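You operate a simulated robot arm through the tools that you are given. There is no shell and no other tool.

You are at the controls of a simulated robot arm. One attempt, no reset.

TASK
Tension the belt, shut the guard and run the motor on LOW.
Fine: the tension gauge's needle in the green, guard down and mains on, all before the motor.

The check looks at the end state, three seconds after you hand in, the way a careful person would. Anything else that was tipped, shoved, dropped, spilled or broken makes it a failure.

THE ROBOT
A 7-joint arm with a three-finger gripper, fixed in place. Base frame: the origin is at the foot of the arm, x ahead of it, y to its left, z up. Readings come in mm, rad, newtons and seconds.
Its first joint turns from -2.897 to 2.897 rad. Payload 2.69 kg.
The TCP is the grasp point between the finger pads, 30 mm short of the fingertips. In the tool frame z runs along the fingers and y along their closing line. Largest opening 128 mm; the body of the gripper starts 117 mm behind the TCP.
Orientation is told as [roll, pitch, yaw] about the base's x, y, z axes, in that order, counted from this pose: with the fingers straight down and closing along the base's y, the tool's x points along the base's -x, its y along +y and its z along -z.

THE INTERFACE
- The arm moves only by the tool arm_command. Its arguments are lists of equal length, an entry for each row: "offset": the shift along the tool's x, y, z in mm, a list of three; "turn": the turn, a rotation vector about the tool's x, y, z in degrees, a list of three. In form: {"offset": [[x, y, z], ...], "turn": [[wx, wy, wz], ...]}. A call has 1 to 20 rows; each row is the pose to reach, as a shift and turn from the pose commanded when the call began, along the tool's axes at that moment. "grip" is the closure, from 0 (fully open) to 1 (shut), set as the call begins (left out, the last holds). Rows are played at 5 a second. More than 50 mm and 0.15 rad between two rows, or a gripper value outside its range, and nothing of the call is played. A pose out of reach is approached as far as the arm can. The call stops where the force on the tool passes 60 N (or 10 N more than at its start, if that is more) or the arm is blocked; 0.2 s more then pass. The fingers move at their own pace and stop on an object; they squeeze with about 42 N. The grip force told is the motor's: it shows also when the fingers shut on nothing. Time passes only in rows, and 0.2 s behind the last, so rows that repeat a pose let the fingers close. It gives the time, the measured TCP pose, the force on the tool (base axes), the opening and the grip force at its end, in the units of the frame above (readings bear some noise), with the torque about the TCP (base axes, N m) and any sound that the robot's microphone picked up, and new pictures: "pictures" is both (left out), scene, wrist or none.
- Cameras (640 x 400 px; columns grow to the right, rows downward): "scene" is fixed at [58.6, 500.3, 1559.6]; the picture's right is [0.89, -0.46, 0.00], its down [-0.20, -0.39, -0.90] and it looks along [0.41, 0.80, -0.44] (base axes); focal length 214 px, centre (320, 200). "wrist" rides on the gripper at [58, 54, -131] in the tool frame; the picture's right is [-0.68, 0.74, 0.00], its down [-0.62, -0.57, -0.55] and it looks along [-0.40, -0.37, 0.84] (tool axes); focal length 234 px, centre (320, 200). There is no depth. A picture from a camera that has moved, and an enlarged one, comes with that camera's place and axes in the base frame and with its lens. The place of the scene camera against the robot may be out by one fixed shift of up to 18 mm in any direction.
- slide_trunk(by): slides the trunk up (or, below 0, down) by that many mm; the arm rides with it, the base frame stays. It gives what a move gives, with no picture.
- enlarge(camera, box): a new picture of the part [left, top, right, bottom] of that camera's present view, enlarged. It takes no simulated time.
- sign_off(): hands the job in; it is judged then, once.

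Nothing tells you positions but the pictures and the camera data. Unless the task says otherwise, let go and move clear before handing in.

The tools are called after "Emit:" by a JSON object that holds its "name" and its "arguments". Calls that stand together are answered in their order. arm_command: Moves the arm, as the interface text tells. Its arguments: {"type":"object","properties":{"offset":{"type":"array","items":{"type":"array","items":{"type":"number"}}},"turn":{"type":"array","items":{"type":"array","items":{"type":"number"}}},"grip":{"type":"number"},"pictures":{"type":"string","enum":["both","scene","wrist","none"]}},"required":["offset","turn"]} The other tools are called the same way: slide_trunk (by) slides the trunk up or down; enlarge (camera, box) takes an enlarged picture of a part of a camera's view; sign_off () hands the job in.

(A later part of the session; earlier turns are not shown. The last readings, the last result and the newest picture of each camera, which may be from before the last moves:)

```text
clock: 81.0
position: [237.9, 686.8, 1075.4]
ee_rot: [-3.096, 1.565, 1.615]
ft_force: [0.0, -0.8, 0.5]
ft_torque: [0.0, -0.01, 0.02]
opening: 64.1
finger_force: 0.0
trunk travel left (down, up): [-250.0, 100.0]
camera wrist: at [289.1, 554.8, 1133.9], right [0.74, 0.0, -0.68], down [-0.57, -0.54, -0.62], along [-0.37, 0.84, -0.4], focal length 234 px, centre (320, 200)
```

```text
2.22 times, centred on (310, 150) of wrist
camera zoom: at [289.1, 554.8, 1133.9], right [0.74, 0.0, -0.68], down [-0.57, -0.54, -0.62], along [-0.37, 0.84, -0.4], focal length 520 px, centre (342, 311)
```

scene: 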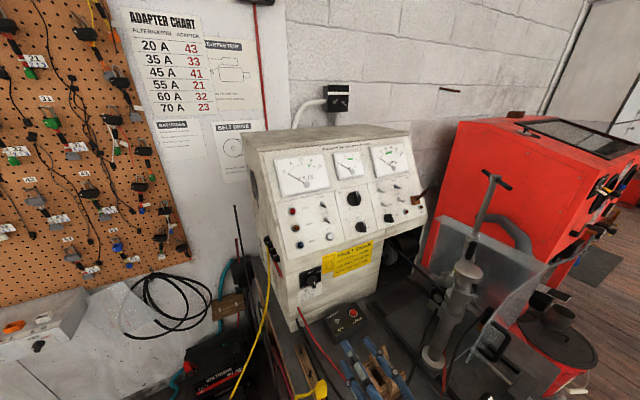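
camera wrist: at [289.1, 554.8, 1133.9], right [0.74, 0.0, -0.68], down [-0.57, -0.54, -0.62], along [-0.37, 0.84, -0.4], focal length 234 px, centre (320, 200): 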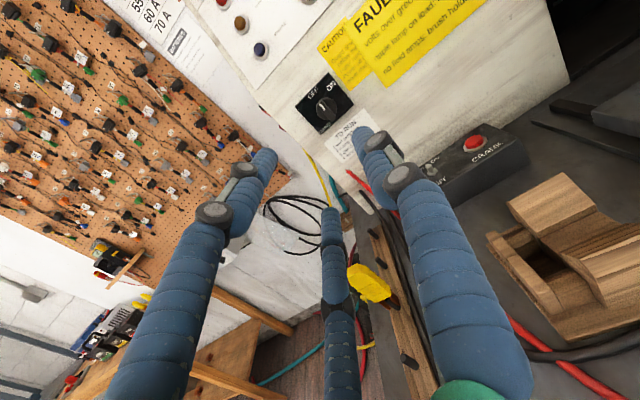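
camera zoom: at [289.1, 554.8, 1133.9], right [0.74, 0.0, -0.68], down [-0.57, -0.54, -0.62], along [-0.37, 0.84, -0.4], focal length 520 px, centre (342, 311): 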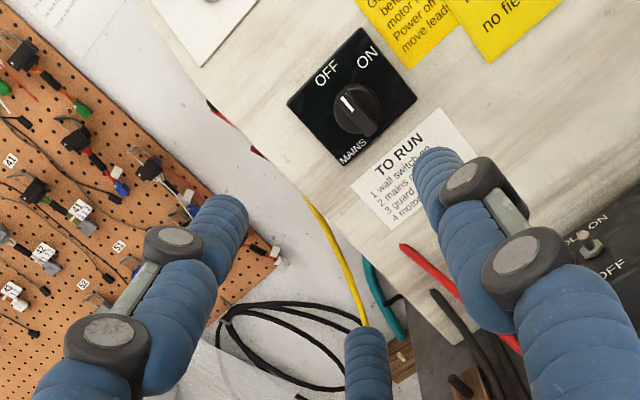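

MAINS reads OFF, with ON about 45° clockwise, and I refine its place to (241, 930, 1070). I'll move closer with the fingers part-open and look again.

Emit:
{"name": "arm_command", "arguments": {"offset": [[-1, 0, 40], [-2, 1, 80], [-4, 2, 120], [-5, 3, 150], [-5, 3, 165]], "turn": [[0, 0, 0], [0, 0, 0], [0, 0, 0], [0, 0, 0], [0, 0, 0]], "grip": 0.55, "pictures": "wrist"}}

Emit:
{"name": "enlarge", "arguments": {"camera": "wrist", "box": [240, 80, 400, 240]}}

```text
clock: 82.2
position: [238.1, 851.9, 1069.7]
ee_rot: [-3.059, 1.564, 1.652]
ft_force: [-0.1, -0.5, -0.5]
ft_torque: [-0.03, -0.01, 0.01]
opening: 57.7
finger_force: 0.0
trunk travel left (down, up): [-250.0, 100.0]
camera wrist: at [289.3, 720.6, 1129.3], right [0.74, 0.0, -0.68], down [-0.57, -0.54, -0.62], along [-0.37, 0.84, -0.4], focal length 234 px, centre (320, 200)
```

wrist: 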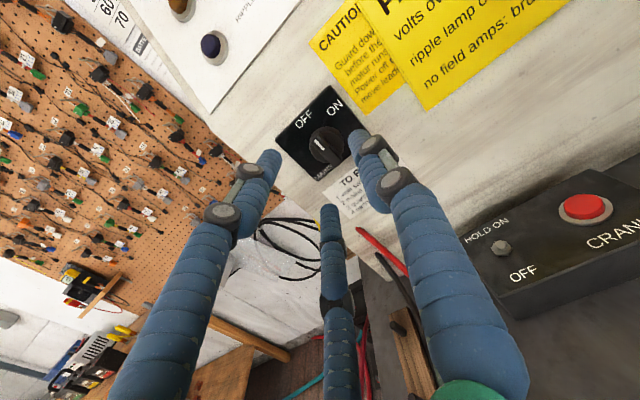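

```text
2.50 times, centred on (320, 160) of wrist
camera zoom: at [289.3, 720.6, 1129.3], right [0.74, 0.0, -0.68], down [-0.57, -0.54, -0.62], along [-0.37, 0.84, -0.4], focal length 585 px, centre (320, 300)
```

zoom: 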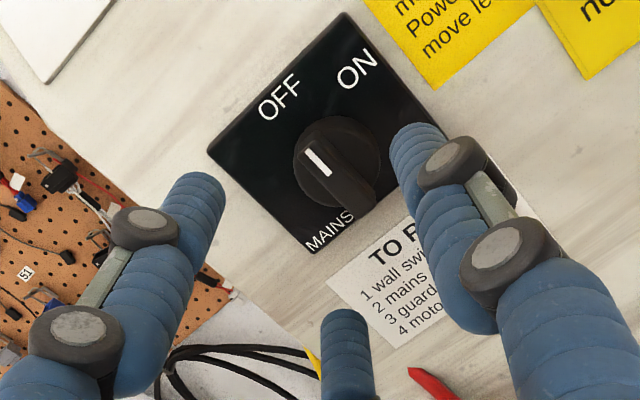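

The knob axis refines to (242, ·, 1068), with the bar's face at about y 915. I'll centre on it, advance so the tips flank the bar, and close.

Emit:
{"name": "arm_command", "arguments": {"offset": [[-1.7, 4.3, 12], [-1.7, 4.3, 24], [-1.7, 4.3, 36], [-1.7, 4.3, 45], [-1.7, 4.3, 45]], "turn": [[0, 0, 0], [0, 0, 0], [0, 0, 0], [0, 0, 0], [0, 0, 0]], "grip": 0.55, "pictures": "wrist"}}

Emit:
{"name": "enlarge", "arguments": {"camera": "wrist", "box": [240, 80, 400, 240]}}

```text
clock: 83.3
position: [244.1, 896.8, 1070.4]
ee_rot: [-3.133, 1.564, 1.578]
ft_force: [0.0, 0.4, -0.2]
ft_torque: [0.02, -0.02, 0.0]
opening: 57.7
finger_force: 0.1
trunk travel left (down, up): [-250.0, 100.0]
camera wrist: at [295.3, 765.7, 1129.1], right [0.74, 0.0, -0.68], down [-0.57, -0.54, -0.62], along [-0.37, 0.84, -0.4], focal length 234 px, centre (320, 200)
```

wrist: 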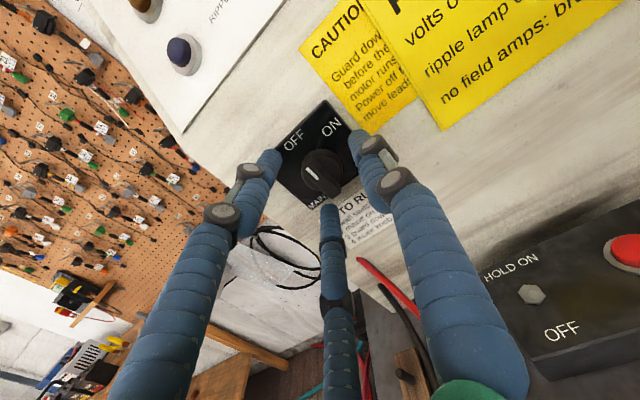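

```text
2.50 times, centred on (320, 160) of wrist
camera zoom: at [295.3, 765.7, 1129.1], right [0.74, 0.0, -0.68], down [-0.57, -0.54, -0.62], along [-0.37, 0.84, -0.4], focal length 585 px, centre (320, 300)
```

zoom: 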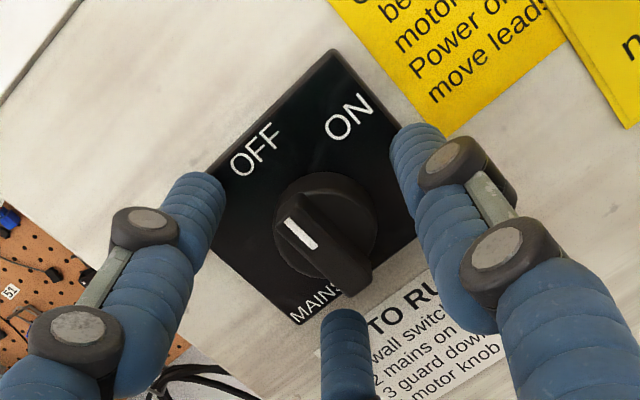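

The fingers frame the knob evenly. I'll close on it.

Emit:
{"name": "arm_command", "arguments": {"offset": [[0, 0, 0], [0, 0, 0], [0, 0, 0]], "turn": [[0, 0, 0], [0, 0, 0], [0, 0, 0]], "grip": 1, "pictures": "wrist"}}

Emit:
{"name": "enlarge", "arguments": {"camera": "wrist", "box": [240, 80, 400, 240]}}

```text
clock: 84.2
position: [245.7, 897.7, 1069.0]
ee_rot: [-3.018, 1.565, 1.691]
ft_force: [11.1, 1.4, -4.0]
ft_torque: [-0.09, -0.04, -0.59]
opening: 31.1
finger_force: 44.8
trunk travel left (down, up): [-250.0, 100.0]
camera wrist: at [296.5, 765.6, 1128.7], right [0.74, 0.0, -0.68], down [-0.57, -0.54, -0.62], along [-0.37, 0.84, -0.4], focal length 234 px, centre (320, 200)
```

wrist: 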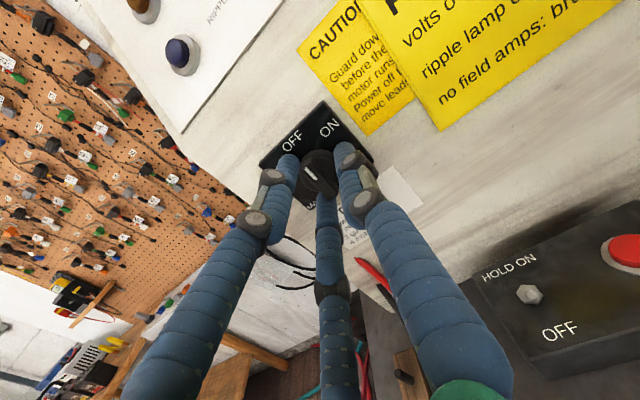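

```text
2.50 times, centred on (320, 160) of wrist
camera zoom: at [296.5, 765.6, 1128.7], right [0.74, 0.0, -0.68], down [-0.57, -0.54, -0.62], along [-0.37, 0.84, -0.4], focal length 585 px, centre (320, 300)
```

zoom: 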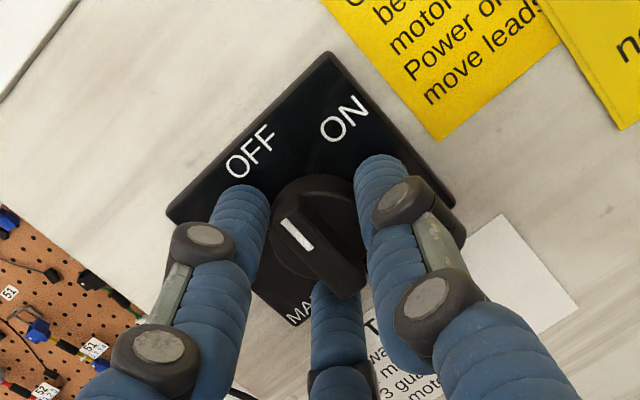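

I'm holding the knob's round skirt (31 mm). I'll turn it clockwise 45° and see whether it follows.

Emit:
{"name": "arm_command", "arguments": {"offset": [[0, 1, 0], [0, 1, 0], [0, 1, 0], [0, 1, 0], [0, 1, 0], [0, 1, 0], [0, 1, 0], [0, 1, 0], [0, 1, 0]], "turn": [[0, 0, 5], [0, 0, 10], [0, 0, 15], [0, 0, 20], [0, 0, 25], [0, 0, 30], [0, 0, 35], [0, 0, 40], [0, 0, 46]], "grip": 1, "pictures": "wrist"}}

Emit:
{"name": "enlarge", "arguments": {"camera": "wrist", "box": [240, 80, 400, 240]}}

Emit:
{"name": "enlarge", "arguments": {"camera": "scene", "box": [270, 180, 370, 280]}}

```text
clock: 86.2
position: [245.8, 897.2, 1070.5]
ee_rot: [-1.58, 0.768, 3.132]
ft_force: [6.5, -3.5, -13.8]
ft_torque: [-0.49, 0.01, -0.52]
opening: 31.2
finger_force: 45.0
trunk travel left (down, up): [-250.0, 100.0]
camera wrist: at [322.5, 766.0, 1072.1], right [0.02, 0.01, -1.0], down [-0.84, -0.55, -0.02], along [-0.55, 0.84, -0.01], focal length 234 px, centre (320, 200)
```

wrist: 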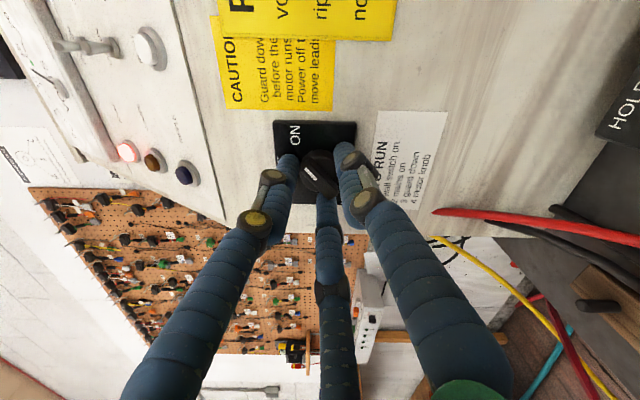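

```text
2.50 times, centred on (320, 160) of wrist
camera zoom: at [322.5, 766.0, 1072.1], right [0.02, 0.01, -1.0], down [-0.84, -0.55, -0.02], along [-0.55, 0.84, -0.01], focal length 585 px, centre (320, 300)
```

zoom: 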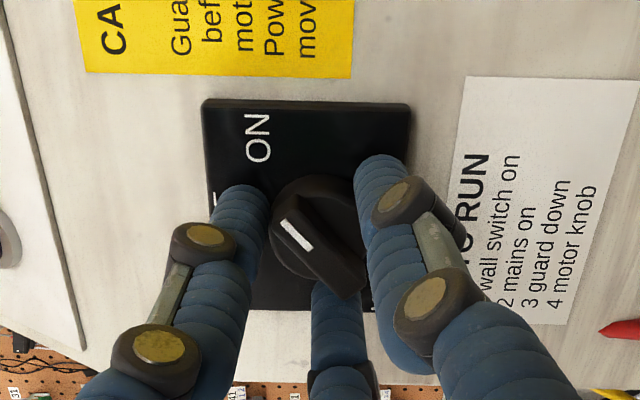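

```text
4.00 times, centred on (320, 230) of scene
camera zoom: at [58.6, 500.3, 1559.6], right [0.89, -0.46, 0.0], down [-0.2, -0.39, -0.9], along [0.41, 0.8, -0.44], focal length 858 px, centre (320, 80)
```

zoom: 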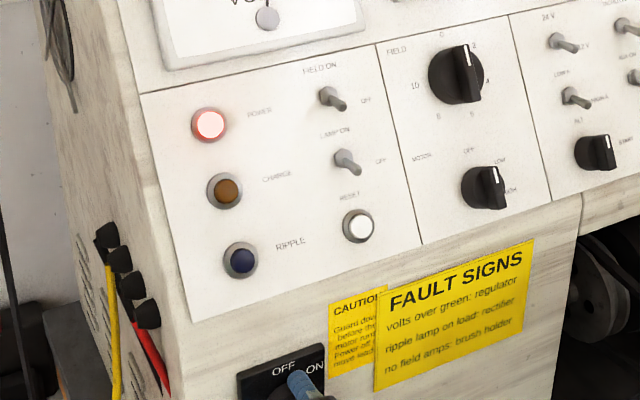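

The POWER lamp has lit, so the wall feed is live and the mains is on. I'll let go and back out.

Emit:
{"name": "arm_command", "arguments": {"offset": [[0, 0, 0], [0, 0, 0], [0, 0, 0], [0, 0, -20], [0, 0, -60], [0, 0, -105], [0, 0, -150]], "turn": [[0, 0, 0], [0, 0, 0], [0, 0, 0], [0, 0, 0], [0, 0, 0], [0, 0, 0], [0, 0, 0]], "grip": 0.55, "pictures": "both"}}

Emit:
{"name": "enlarge", "arguments": {"camera": "wrist", "box": [260, 60, 420, 200]}}

Emit:
{"name": "enlarge", "arguments": {"camera": "scene", "box": [270, 180, 370, 280]}}

```text
clock: 87.8
position: [243.6, 743.8, 1068.6]
ee_rot: [-1.582, 0.768, 3.131]
ft_force: [-0.1, -0.4, 0.4]
ft_torque: [0.02, 0.03, -0.02]
opening: 57.7
finger_force: 0.0
trunk travel left (down, up): [-250.0, 100.0]
camera wrist: at [320.8, 614.0, 1070.8], right [0.03, 0.01, -1.0], down [-0.84, -0.55, -0.03], along [-0.55, 0.84, -0.01], focal length 234 px, centre (320, 200)
```

scene: 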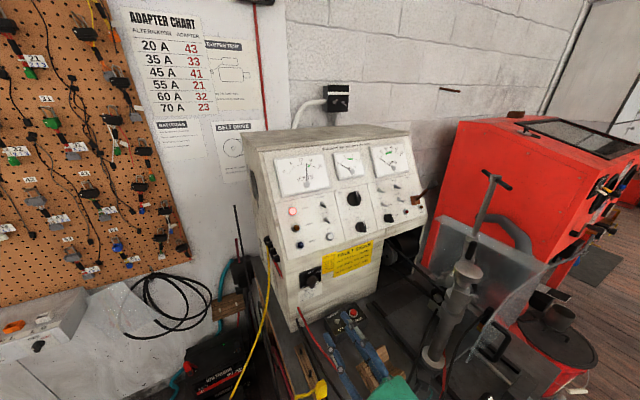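
wrist: 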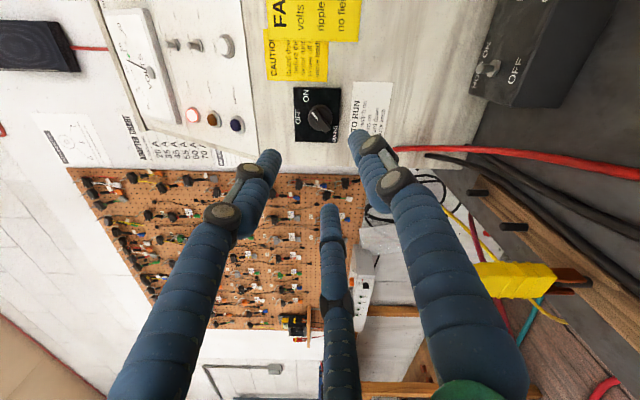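

```text
2.86 times, centred on (340, 130) of wrist
camera zoom: at [320.8, 614.0, 1070.8], right [0.03, 0.01, -1.0], down [-0.84, -0.55, -0.03], along [-0.55, 0.84, -0.01], focal length 669 px, centre (263, 400)
```

zoom: 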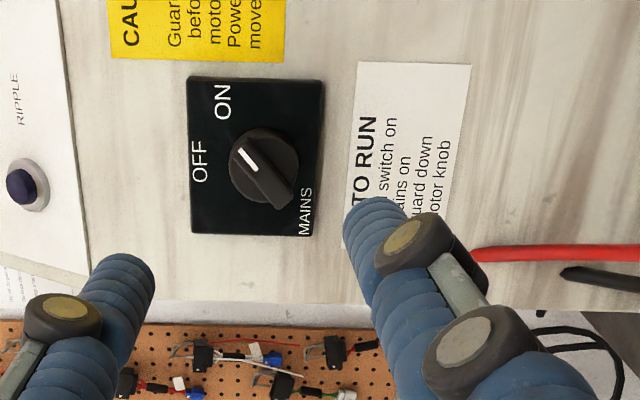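

```text
4.00 times, centred on (320, 230) of scene
camera zoom: at [58.6, 500.3, 1559.6], right [0.89, -0.46, 0.0], down [-0.2, -0.39, -0.9], along [0.41, 0.8, -0.44], focal length 858 px, centre (320, 80)
```

zoom: 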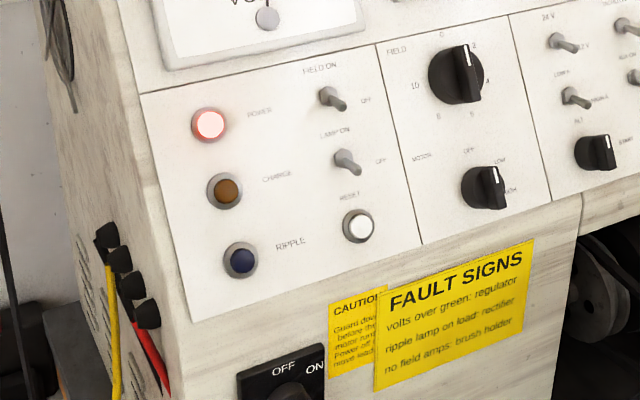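

MAINS points to ON and the POWER lamp stays lit. Next is the MOTOR knob, near (418, 931, 1203), where LOW is about 60° clockwise of OFF. The swing-arm column at (491, 660) is close, so I'll come in tilted, with the wrist held to the left and above.

Emit:
{"name": "arm_command", "arguments": {"offset": [[24, -8.5, 0], [48, -17, 0], [72, -25.5, 0], [96, -34, 0], [120, -42.5, 0], [145, -51, 0], [168.7, -59.5, 0]], "turn": [[0, 0, -6.6], [0, 0, -13.2], [0, 0, -19.8], [0, 0, -26.4], [0, 0, -33], [0, 0, -39.6], [0, 0, -46]], "grip": 0.55, "pictures": "none"}}

Emit:
{"name": "arm_command", "arguments": {"offset": [[1, 22, 18], [2, 45, 37], [3, 67.4, 56.8]], "turn": [[-4, -4, 0], [-8, -8, 0], [-12, -12, 0]], "grip": 0.55, "pictures": "both"}}

Emit:
{"name": "enlarge", "arguments": {"camera": "wrist", "box": [200, 20, 440, 200]}}

```text
clock: 89.3
position: [322.9, 744.9, 1229.4]
ee_rot: [2.931, 1.56, 1.359]
ft_force: [-0.7, -0.3, 0.2]
ft_torque: [-0.01, -0.01, 0.02]
opening: 57.6
finger_force: 0.0
trunk travel left (down, up): [-250.0, 100.0]
```

```text
clock: 90.2
position: [392.4, 801.4, 1231.1]
ee_rot: [0.099, 1.367, -1.685]
ft_force: [-0.6, -1.5, 0.5]
ft_torque: [0.06, -0.02, 0.02]
opening: 57.7
finger_force: 0.1
trunk travel left (down, up): [-250.0, 100.0]
camera wrist: at [416.6, 677.6, 1317.7], right [0.7, -0.29, -0.65], down [-0.68, -0.53, -0.5], along [-0.2, 0.8, -0.57], focal length 234 px, centre (320, 200)
```

scene: 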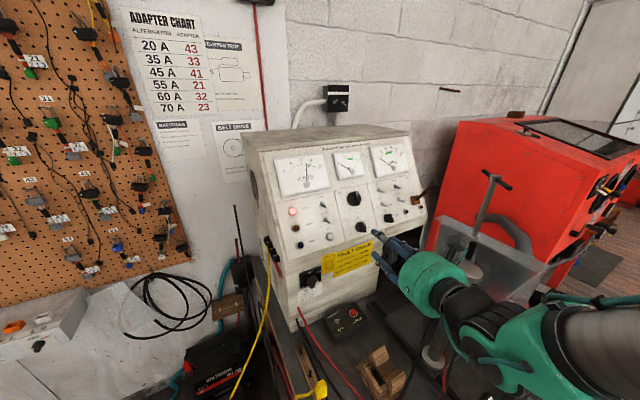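
wrist: 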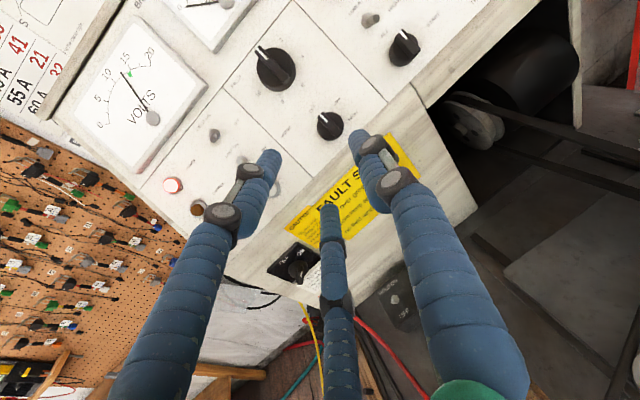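

```text
2.22 times, centred on (320, 110) of wrist
camera zoom: at [416.6, 677.6, 1317.7], right [0.7, -0.29, -0.65], down [-0.68, -0.53, -0.5], along [-0.2, 0.8, -0.57], focal length 520 px, centre (320, 400)
```

zoom: 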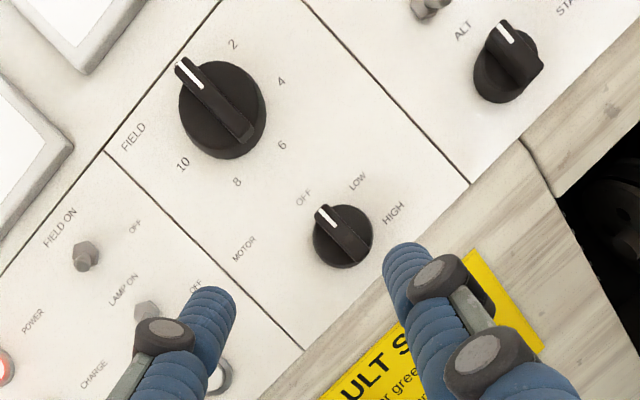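

The MOTOR knob is just above the fingertips, still at OFF, and I now put it at about (426, 929, 1201). I'll move in by 60 mm with a small correction and look again.

Emit:
{"name": "arm_command", "arguments": {"offset": [[-1, 2, 20], [-2, 4, 40], [-3, 6, 60]], "turn": [[0, 0, 0], [0, 0, 0], [0, 0, 0]], "grip": 0.55, "pictures": "both"}}

Emit:
{"name": "enlarge", "arguments": {"camera": "wrist", "box": [240, 60, 400, 220]}}

Emit:
{"name": "enlarge", "arguments": {"camera": "scene", "box": [380, 210, 560, 400]}}

```text
clock: 91.0
position: [410.3, 858.1, 1216.8]
ee_rot: [0.101, 1.369, -1.681]
ft_force: [-0.2, -0.5, 0.5]
ft_torque: [0.0, 0.02, 0.02]
opening: 57.5
finger_force: 0.0
trunk travel left (down, up): [-250.0, 100.0]
camera wrist: at [434.9, 733.3, 1303.4], right [0.71, -0.29, -0.65], down [-0.68, -0.53, -0.51], along [-0.2, 0.8, -0.57], focal length 234 px, centre (320, 200)
```

scene: 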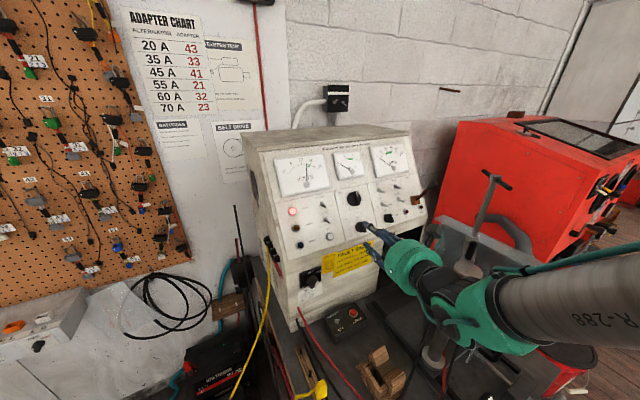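
wrist: 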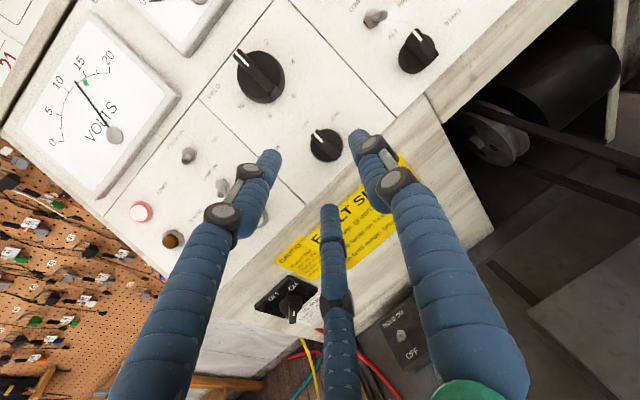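

```text
2.50 times, centred on (320, 140) of wrist
camera zoom: at [434.9, 733.3, 1303.4], right [0.71, -0.29, -0.65], down [-0.68, -0.53, -0.51], along [-0.2, 0.8, -0.57], focal length 585 px, centre (320, 350)
```

zoom: 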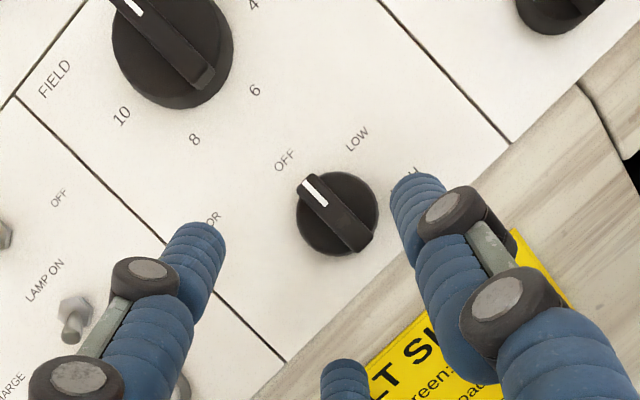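

```text
2.11 times, centred on (470, 305) of scene
camera zoom: at [58.6, 500.3, 1559.6], right [0.89, -0.46, 0.0], down [-0.2, -0.39, -0.9], along [0.41, 0.8, -0.44], focal length 452 px, centre (4, -21)
```

zoom: 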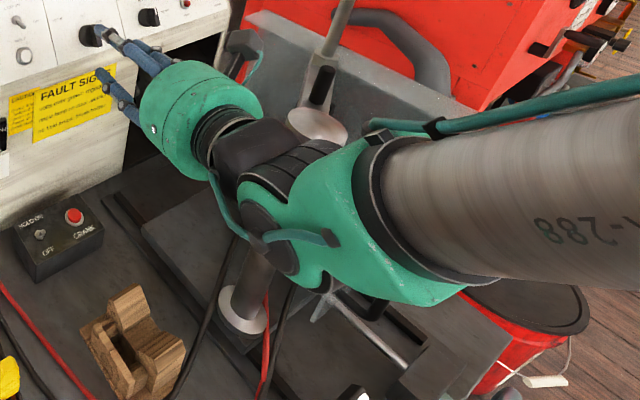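

Three views now agree on the MOTOR knob at (430, 965, 1184), with the panel leaning back about 27°. I'll realign the hand to the panel's slope, which also lifts the wrist clear of the column, and hold 60 mm off to check.

Emit:
{"name": "arm_command", "arguments": {"offset": [[5, 1, 3], [11, 2.4, 10], [16.3, 3.6, 16.8]], "turn": [[1.4, -5, 0], [2.7, -10, 0], [4.1, -15, -0.1]], "grip": 0.55, "pictures": "both"}}

Emit:
{"name": "enlarge", "arguments": {"camera": "wrist", "box": [240, 60, 400, 220]}}

```text
clock: 91.8
position: [418.0, 875.8, 1231.5]
ee_rot: [-0.005, 1.107, -1.717]
ft_force: [-0.1, 0.4, -0.4]
ft_torque: [0.04, -0.01, -0.01]
opening: 57.5
finger_force: 0.0
trunk travel left (down, up): [-250.0, 100.0]
camera wrist: at [456.0, 778.6, 1342.1], right [0.68, -0.4, -0.61], down [-0.67, -0.68, -0.3], along [-0.29, 0.61, -0.74], focal length 234 px, centre (320, 200)
```

scene: 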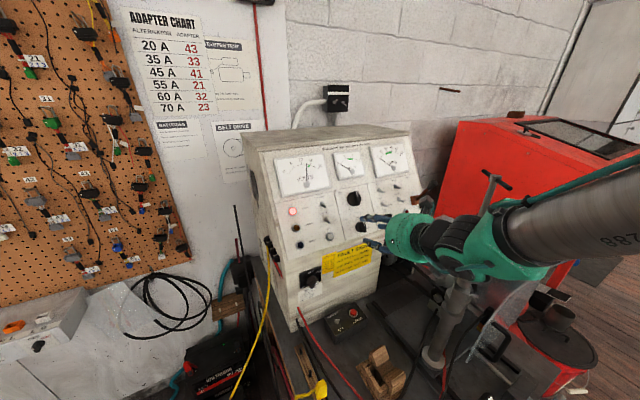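
wrist: 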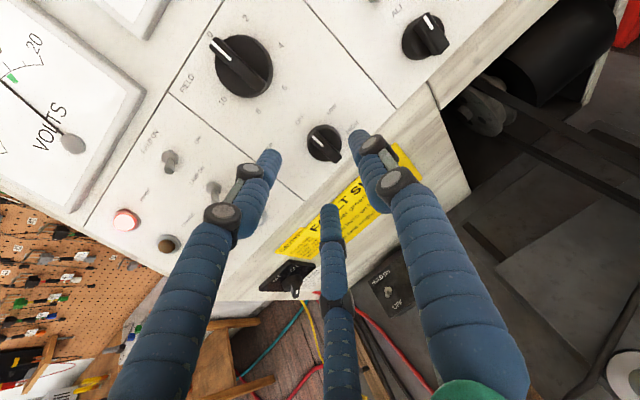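

```text
2.50 times, centred on (320, 140) of wrist
camera zoom: at [456.0, 778.6, 1342.1], right [0.68, -0.4, -0.61], down [-0.67, -0.68, -0.3], along [-0.29, 0.61, -0.74], focal length 585 px, centre (320, 350)
```

zoom: 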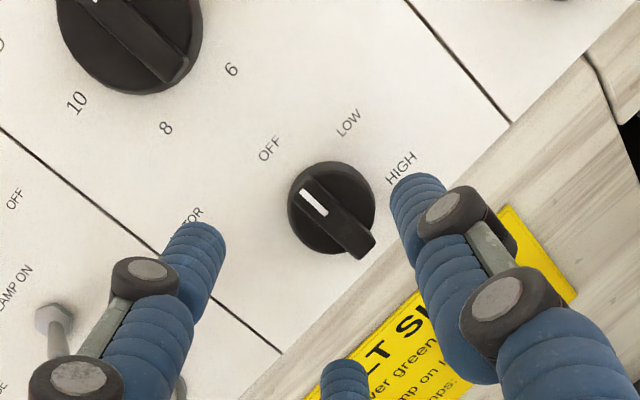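

The hand is square to the panel and the knob sits about 4 mm below my axis. I'll correct that and advance most of the way, then check.

Emit:
{"name": "arm_command", "arguments": {"offset": [[-2, 0, 18], [-4.5, 0, 36], [-4.5, 0, 50]], "turn": [[0, 0, 0], [0, 0, 0], [0, 0, 0]], "grip": 0.55, "pictures": "both"}}

Emit:
{"name": "enlarge", "arguments": {"camera": "wrist", "box": [240, 60, 400, 220]}}

Emit:
{"name": "enlarge", "arguments": {"camera": "scene", "box": [340, 170, 560, 320]}}

```text
clock: 92.5
position: [423.2, 919.4, 1204.1]
ee_rot: [-0.002, 1.108, -1.716]
ft_force: [-0.5, -0.3, -0.7]
ft_torque: [-0.01, 0.02, -0.01]
opening: 57.9
finger_force: 0.1
trunk travel left (down, up): [-250.0, 100.0]
camera wrist: at [461.7, 821.4, 1315.9], right [0.69, -0.4, -0.61], down [-0.67, -0.68, -0.3], along [-0.29, 0.61, -0.73], focal length 234 px, centre (320, 200)
```

scene: 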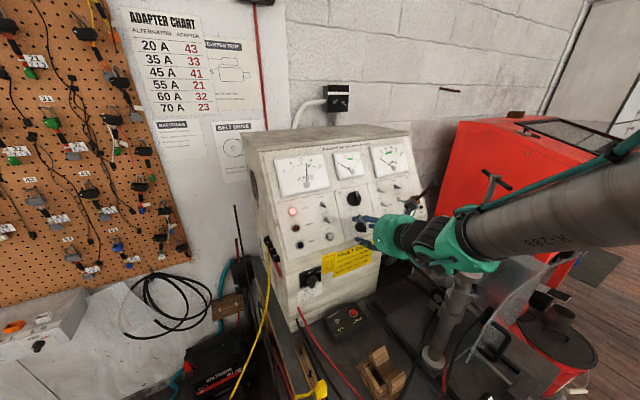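
wrist: 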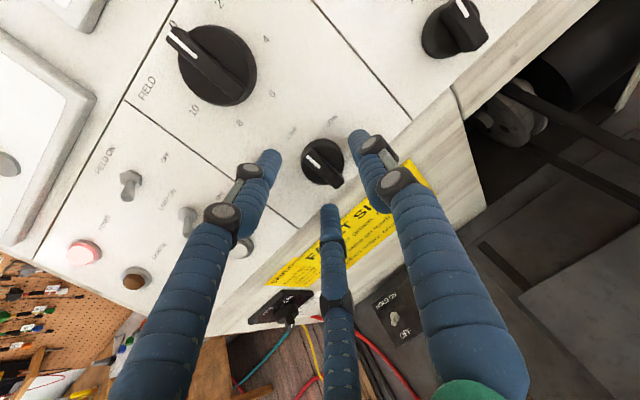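

```text
2.50 times, centred on (320, 140) of wrist
camera zoom: at [461.7, 821.4, 1315.9], right [0.69, -0.4, -0.61], down [-0.67, -0.68, -0.3], along [-0.29, 0.61, -0.73], focal length 585 px, centre (320, 350)
```

zoom: 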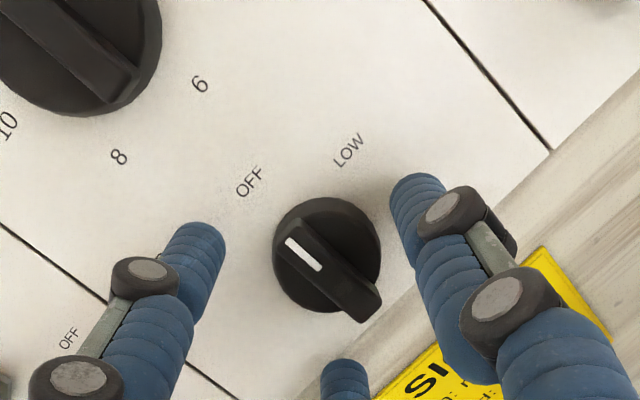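

```text
2.67 times, centred on (450, 245) of scene
camera zoom: at [58.6, 500.3, 1559.6], right [0.89, -0.46, 0.0], down [-0.2, -0.39, -0.9], along [0.41, 0.8, -0.44], focal length 572 px, centre (-27, 80)
```

zoom: 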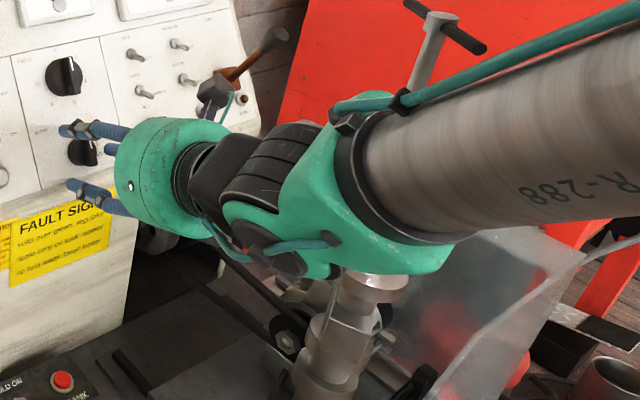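

The forearm passes just above the column's top knob. I'll look closely at that gap before I go further.

Emit:
{"name": "enlarge", "arguments": {"camera": "scene", "box": [410, 220, 510, 310]}}

Emit:
{"name": "enlarge", "arguments": {"camera": "scene", "box": [350, 190, 450, 290]}}

```text
4.44 times, centred on (460, 265) of scene
camera zoom: at [58.6, 500.3, 1559.6], right [0.89, -0.46, 0.0], down [-0.2, -0.39, -0.9], along [0.41, 0.8, -0.44], focal length 953 px, centre (-302, -89)
```

zoom: 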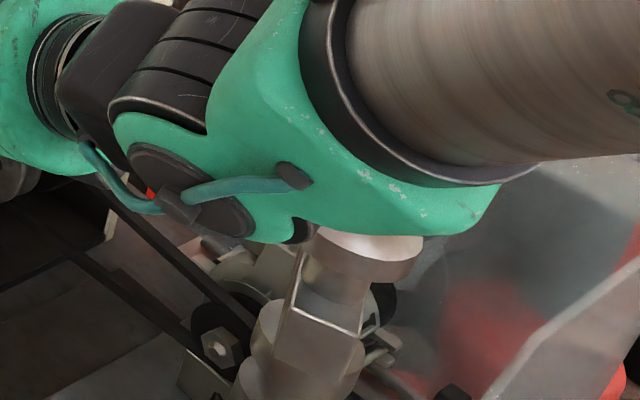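

```text
4.00 times, centred on (400, 240) of scene
camera zoom: at [58.6, 500.3, 1559.6], right [0.89, -0.46, 0.0], down [-0.2, -0.39, -0.9], along [0.41, 0.8, -0.44], focal length 858 px, centre (0, 40)
```

zoom: 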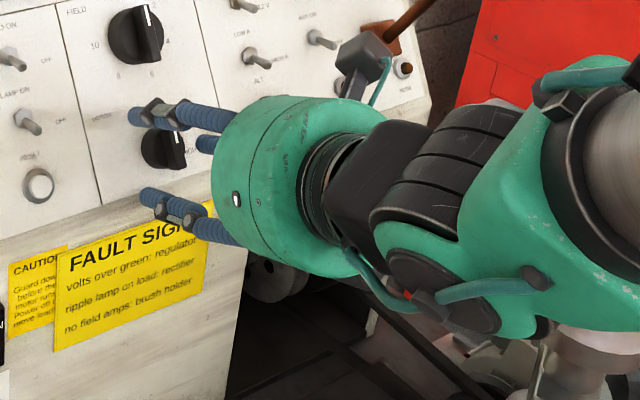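

I can't measure that gap well, so I won't push further in. The tips already flank the knob's bar, so I'll close from here and see whether it holds.

Emit:
{"name": "arm_command", "arguments": {"offset": [[0, 0, 0], [0, 0, 0], [0, 0, 0]], "turn": [[0, 0, 0], [0, 0, 0], [0, 0, 0]], "grip": 1, "pictures": "wrist"}}

Emit:
{"name": "enlarge", "arguments": {"camera": "wrist", "box": [240, 60, 400, 220]}}

```text
clock: 93.3
position: [422.7, 918.6, 1207.3]
ee_rot: [0.0, 1.11, -1.714]
ft_force: [-8.8, 1.2, 11.0]
ft_torque: [0.31, 0.21, 0.68]
opening: 25.3
finger_force: 45.0
trunk travel left (down, up): [-250.0, 100.0]
camera wrist: at [460.5, 821.1, 1318.5], right [0.69, -0.4, -0.61], down [-0.67, -0.68, -0.31], along [-0.29, 0.62, -0.73], focal length 234 px, centre (320, 200)
```

wrist: 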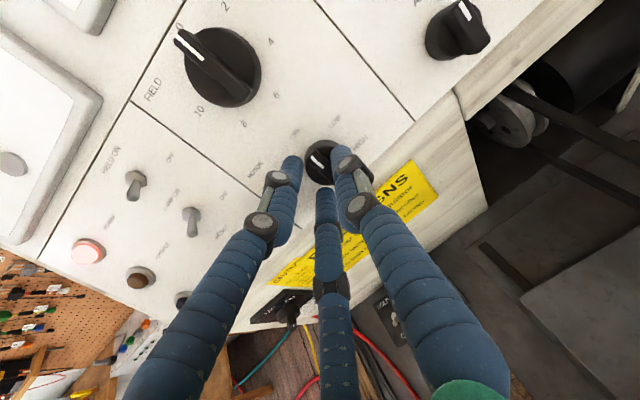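

```text
2.50 times, centred on (320, 140) of wrist
camera zoom: at [460.5, 821.1, 1318.5], right [0.69, -0.4, -0.61], down [-0.67, -0.68, -0.31], along [-0.29, 0.62, -0.73], focal length 585 px, centre (320, 350)
```

zoom: 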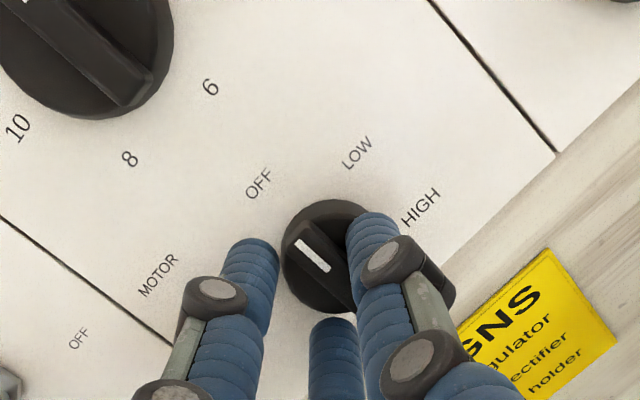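

The fingers have closed on the knob (25 mm) with only light loads. I'll turn 20° clockwise and check that the pointer follows.

Emit:
{"name": "arm_command", "arguments": {"offset": [[1, 0, 0], [2, 0, 0], [2, 0, 0], [2, 0, 0]], "turn": [[0, 0, 5], [0, 0, 10], [0, 0, 15], [0, 0, 20]], "grip": 1, "pictures": "wrist"}}

Emit:
{"name": "enlarge", "arguments": {"camera": "wrist", "box": [240, 60, 400, 220]}}

```text
clock: 94.3
position: [423.5, 919.7, 1209.4]
ee_rot: [-0.606, 1.0, -2.4]
ft_force: [-12.7, 10.4, 15.5]
ft_torque: [-0.24, 0.07, 0.51]
opening: 25.0
finger_force: 45.0
trunk travel left (down, up): [-250.0, 100.0]
camera wrist: at [476.2, 809.9, 1300.9], right [0.4, -0.46, -0.8], down [-0.83, -0.55, -0.1], along [-0.39, 0.7, -0.6], focal length 234 px, centre (320, 200)
```

wrist: 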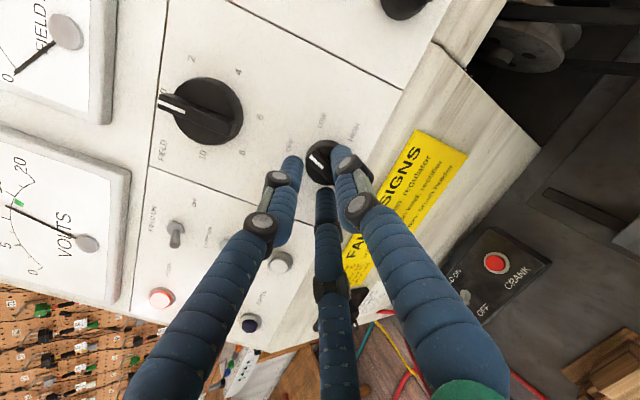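

```text
2.50 times, centred on (320, 140) of wrist
camera zoom: at [476.2, 809.9, 1300.9], right [0.4, -0.46, -0.8], down [-0.83, -0.55, -0.1], along [-0.39, 0.7, -0.6], focal length 585 px, centre (320, 350)
```

zoom: 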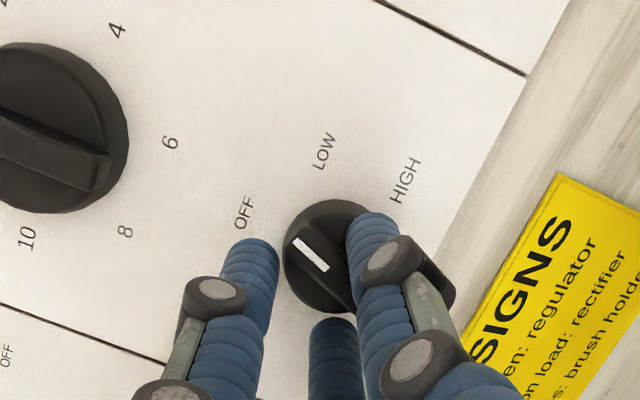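

The knob follows the hand. I'll turn the remaining 40° toward LOW and check.

Emit:
{"name": "arm_command", "arguments": {"offset": [[0, 0, 0], [0, 0, 0], [0, 0, 0], [0, 0, 0], [0, 0, 0], [0, 0, 0], [0, 0, 0]], "turn": [[0, 0, 6], [0, 0, 12], [0, 0, 18], [0, 0, 24], [0, 0, 30], [0, 0, 35], [0, 0, 39]], "grip": 1, "pictures": "both"}}

Emit:
{"name": "enlarge", "arguments": {"camera": "wrist", "box": [240, 60, 400, 220]}}

```text
clock: 96.0
position: [422.5, 919.5, 1208.8]
ee_rot: [-1.047, 0.478, -3.023]
ft_force: [-16.3, -6.8, 20.2]
ft_torque: [-0.01, 0.11, 0.49]
opening: 19.5
finger_force: 44.7
trunk travel left (down, up): [-250.0, 100.0]
camera wrist: at [479.4, 784.1, 1253.6], right [-0.26, -0.4, -0.88], down [-0.87, -0.3, 0.4], along [-0.42, 0.87, -0.27], focal length 234 px, centre (320, 200)
```

scene: 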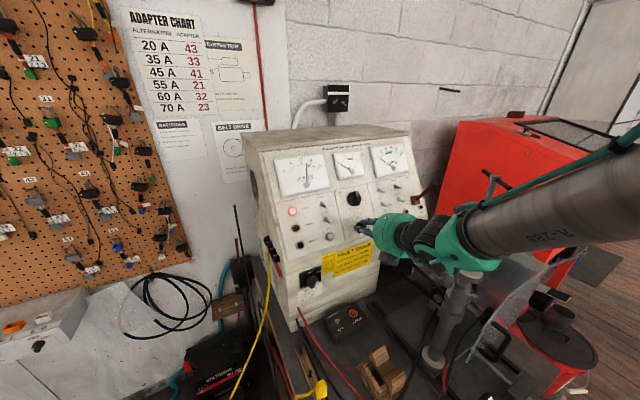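
wrist: 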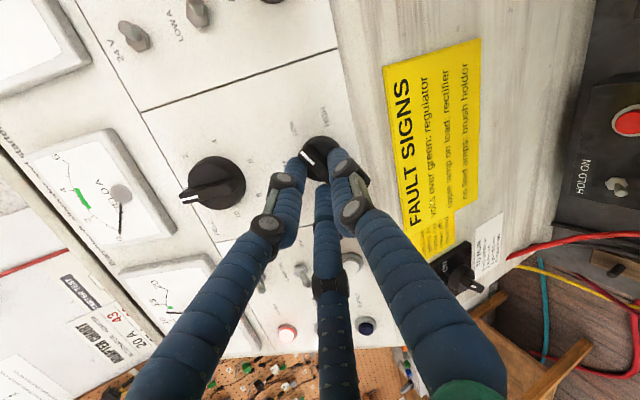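

```text
2.50 times, centred on (320, 140) of wrist
camera zoom: at [479.4, 784.1, 1253.6], right [-0.26, -0.4, -0.88], down [-0.87, -0.3, 0.4], along [-0.42, 0.87, -0.27], focal length 585 px, centre (320, 350)
```

zoom: 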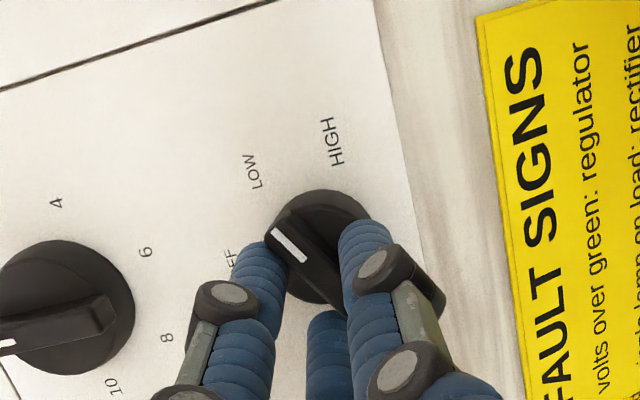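

The pointer works out at about 60°, against the LOW label at about 59°. I'll let go, back straight out, and check the knob and whether the motor runs.

Emit:
{"name": "arm_command", "arguments": {"offset": [[0, 0, 0], [0, 0, 0], [0, 0, 0], [0, 0, -15], [0, 0, -40], [0, 0, -70]], "turn": [[0, 0, 0], [0, 0, 0], [0, 0, 0], [0, 0, 0], [0, 0, 0], [0, 0, 0]], "grip": 0.55, "pictures": "both"}}

Emit:
{"name": "enlarge", "arguments": {"camera": "wrist", "box": [240, 60, 400, 220]}}

Emit:
{"name": "enlarge", "arguments": {"camera": "scene", "box": [270, 140, 430, 260]}}

```text
clock: 97.3
position: [414.8, 857.8, 1238.4]
ee_rot: [-1.042, 0.479, -3.022]
ft_force: [0.0, 0.0, 0.4]
ft_torque: [-0.02, 0.01, 0.02]
opening: 57.8
finger_force: 0.1
trunk travel left (down, up): [-250.0, 100.0]
camera wrist: at [472.8, 723.6, 1283.1], right [-0.26, -0.4, -0.88], down [-0.87, -0.3, 0.4], along [-0.42, 0.87, -0.27], focal length 234 px, centre (320, 200)
```

scene: 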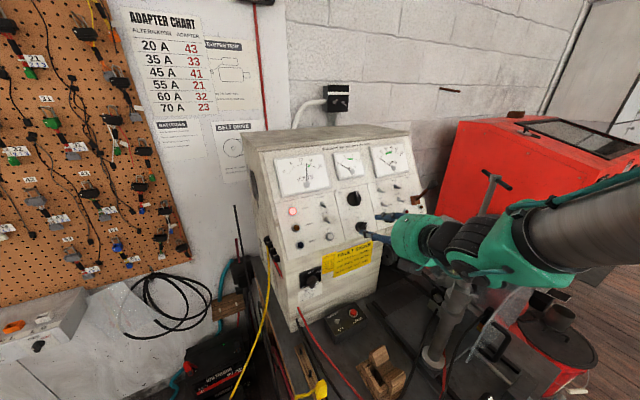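
wrist: 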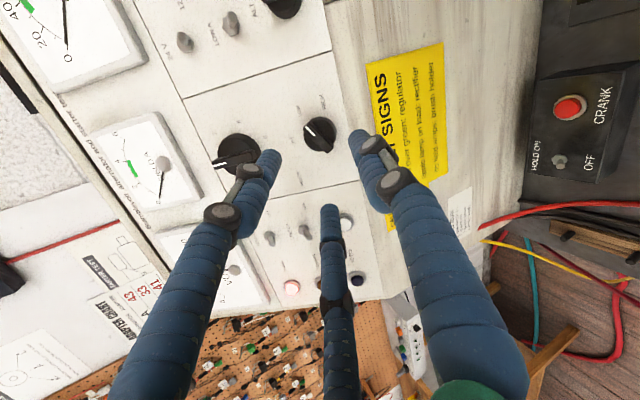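

```text
2.50 times, centred on (320, 140) of wrist
camera zoom: at [472.8, 723.6, 1283.1], right [-0.26, -0.4, -0.88], down [-0.87, -0.3, 0.4], along [-0.42, 0.87, -0.27], focal length 585 px, centre (320, 350)
```

zoom: 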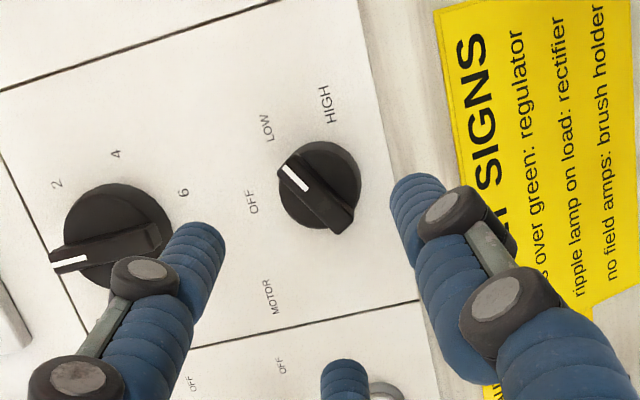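

```text
3.33 times, centred on (350, 200) of scene
camera zoom: at [58.6, 500.3, 1559.6], right [0.89, -0.46, 0.0], down [-0.2, -0.39, -0.9], along [0.41, 0.8, -0.44], focal length 715 px, centre (220, 200)
```

zoom: 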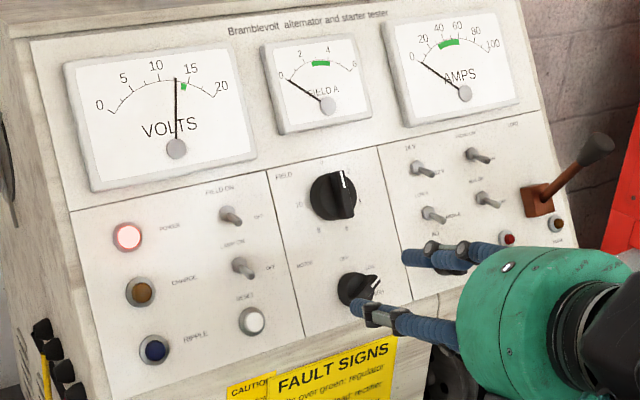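

The pointer lines up with LOW (60.8° against 60.4°). I'll back well clear along the same line, then check the motor, guard, gauge and mains.

Emit:
{"name": "arm_command", "arguments": {"offset": [[0, 0, -40], [0, 0, -80], [0, 0, -120], [0, 0, -160], [0, 0, -200], [0, 0, -240], [0, 0, -280], [0, 0, -320], [0, 0, -360]], "turn": [[0, 0, -6], [0, 0, -12], [0, 0, -18], [0, 0, -24], [0, 0, -30], [0, 0, -36], [0, 0, -42], [0, 0, -48], [0, 0, -54]], "grip": 0.55, "pictures": "both"}}

Emit:
{"name": "enlarge", "arguments": {"camera": "scene", "box": [380, 210, 480, 310]}}

Emit:
{"name": "enlarge", "arguments": {"camera": "scene", "box": [440, 370, 520, 400]}}

```text
clock: 99.3
position: [368.8, 538.6, 1401.2]
ee_rot: [-0.172, 1.099, -1.906]
ft_force: [-0.8, 0.9, 0.1]
ft_torque: [-0.02, 0.02, 0.01]
opening: 57.5
finger_force: 0.1
trunk travel left (down, up): [-250.0, 100.0]
camera wrist: at [411.8, 438.0, 1507.8], right [0.62, -0.42, -0.66], down [-0.72, -0.65, -0.26], along [-0.32, 0.63, -0.7], focal length 234 px, centre (320, 200)
```

scene: 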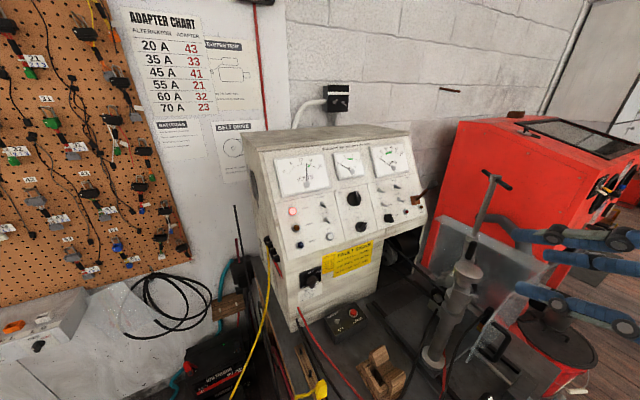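
wrist: 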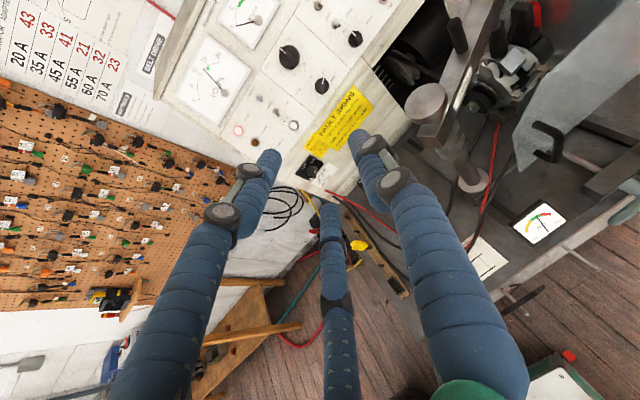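

```text
4.00 times, centred on (430, 260) of scene
camera zoom: at [58.6, 500.3, 1559.6], right [0.89, -0.46, 0.0], down [-0.2, -0.39, -0.9], along [0.41, 0.8, -0.44], focal length 858 px, centre (-120, -40)
```

zoom: 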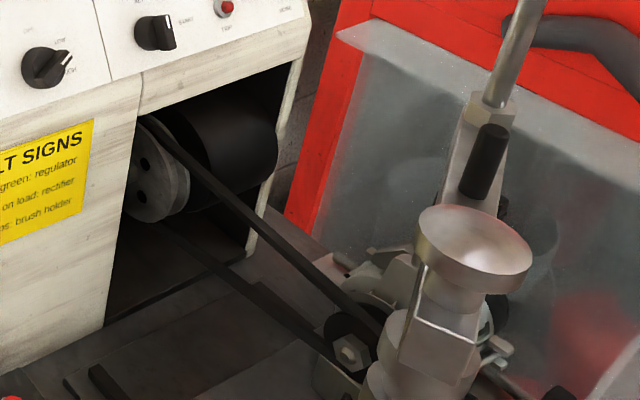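

```text
8.00 times, centred on (480, 385) of scene
camera zoom: at [58.6, 500.3, 1559.6], right [0.89, -0.46, 0.0], down [-0.2, -0.39, -0.9], along [0.41, 0.8, -0.44], focal length 1716 px, centre (-960, -1280)
```

zoom: 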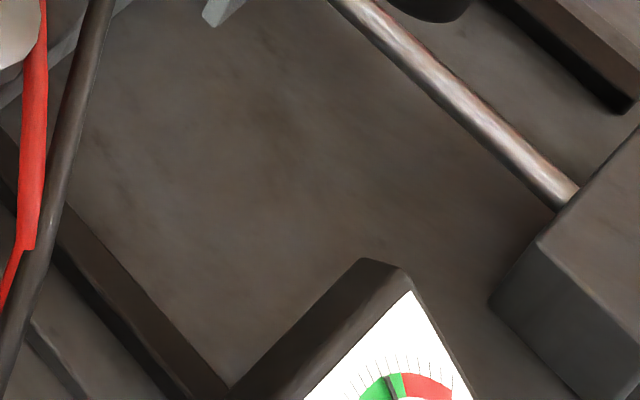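

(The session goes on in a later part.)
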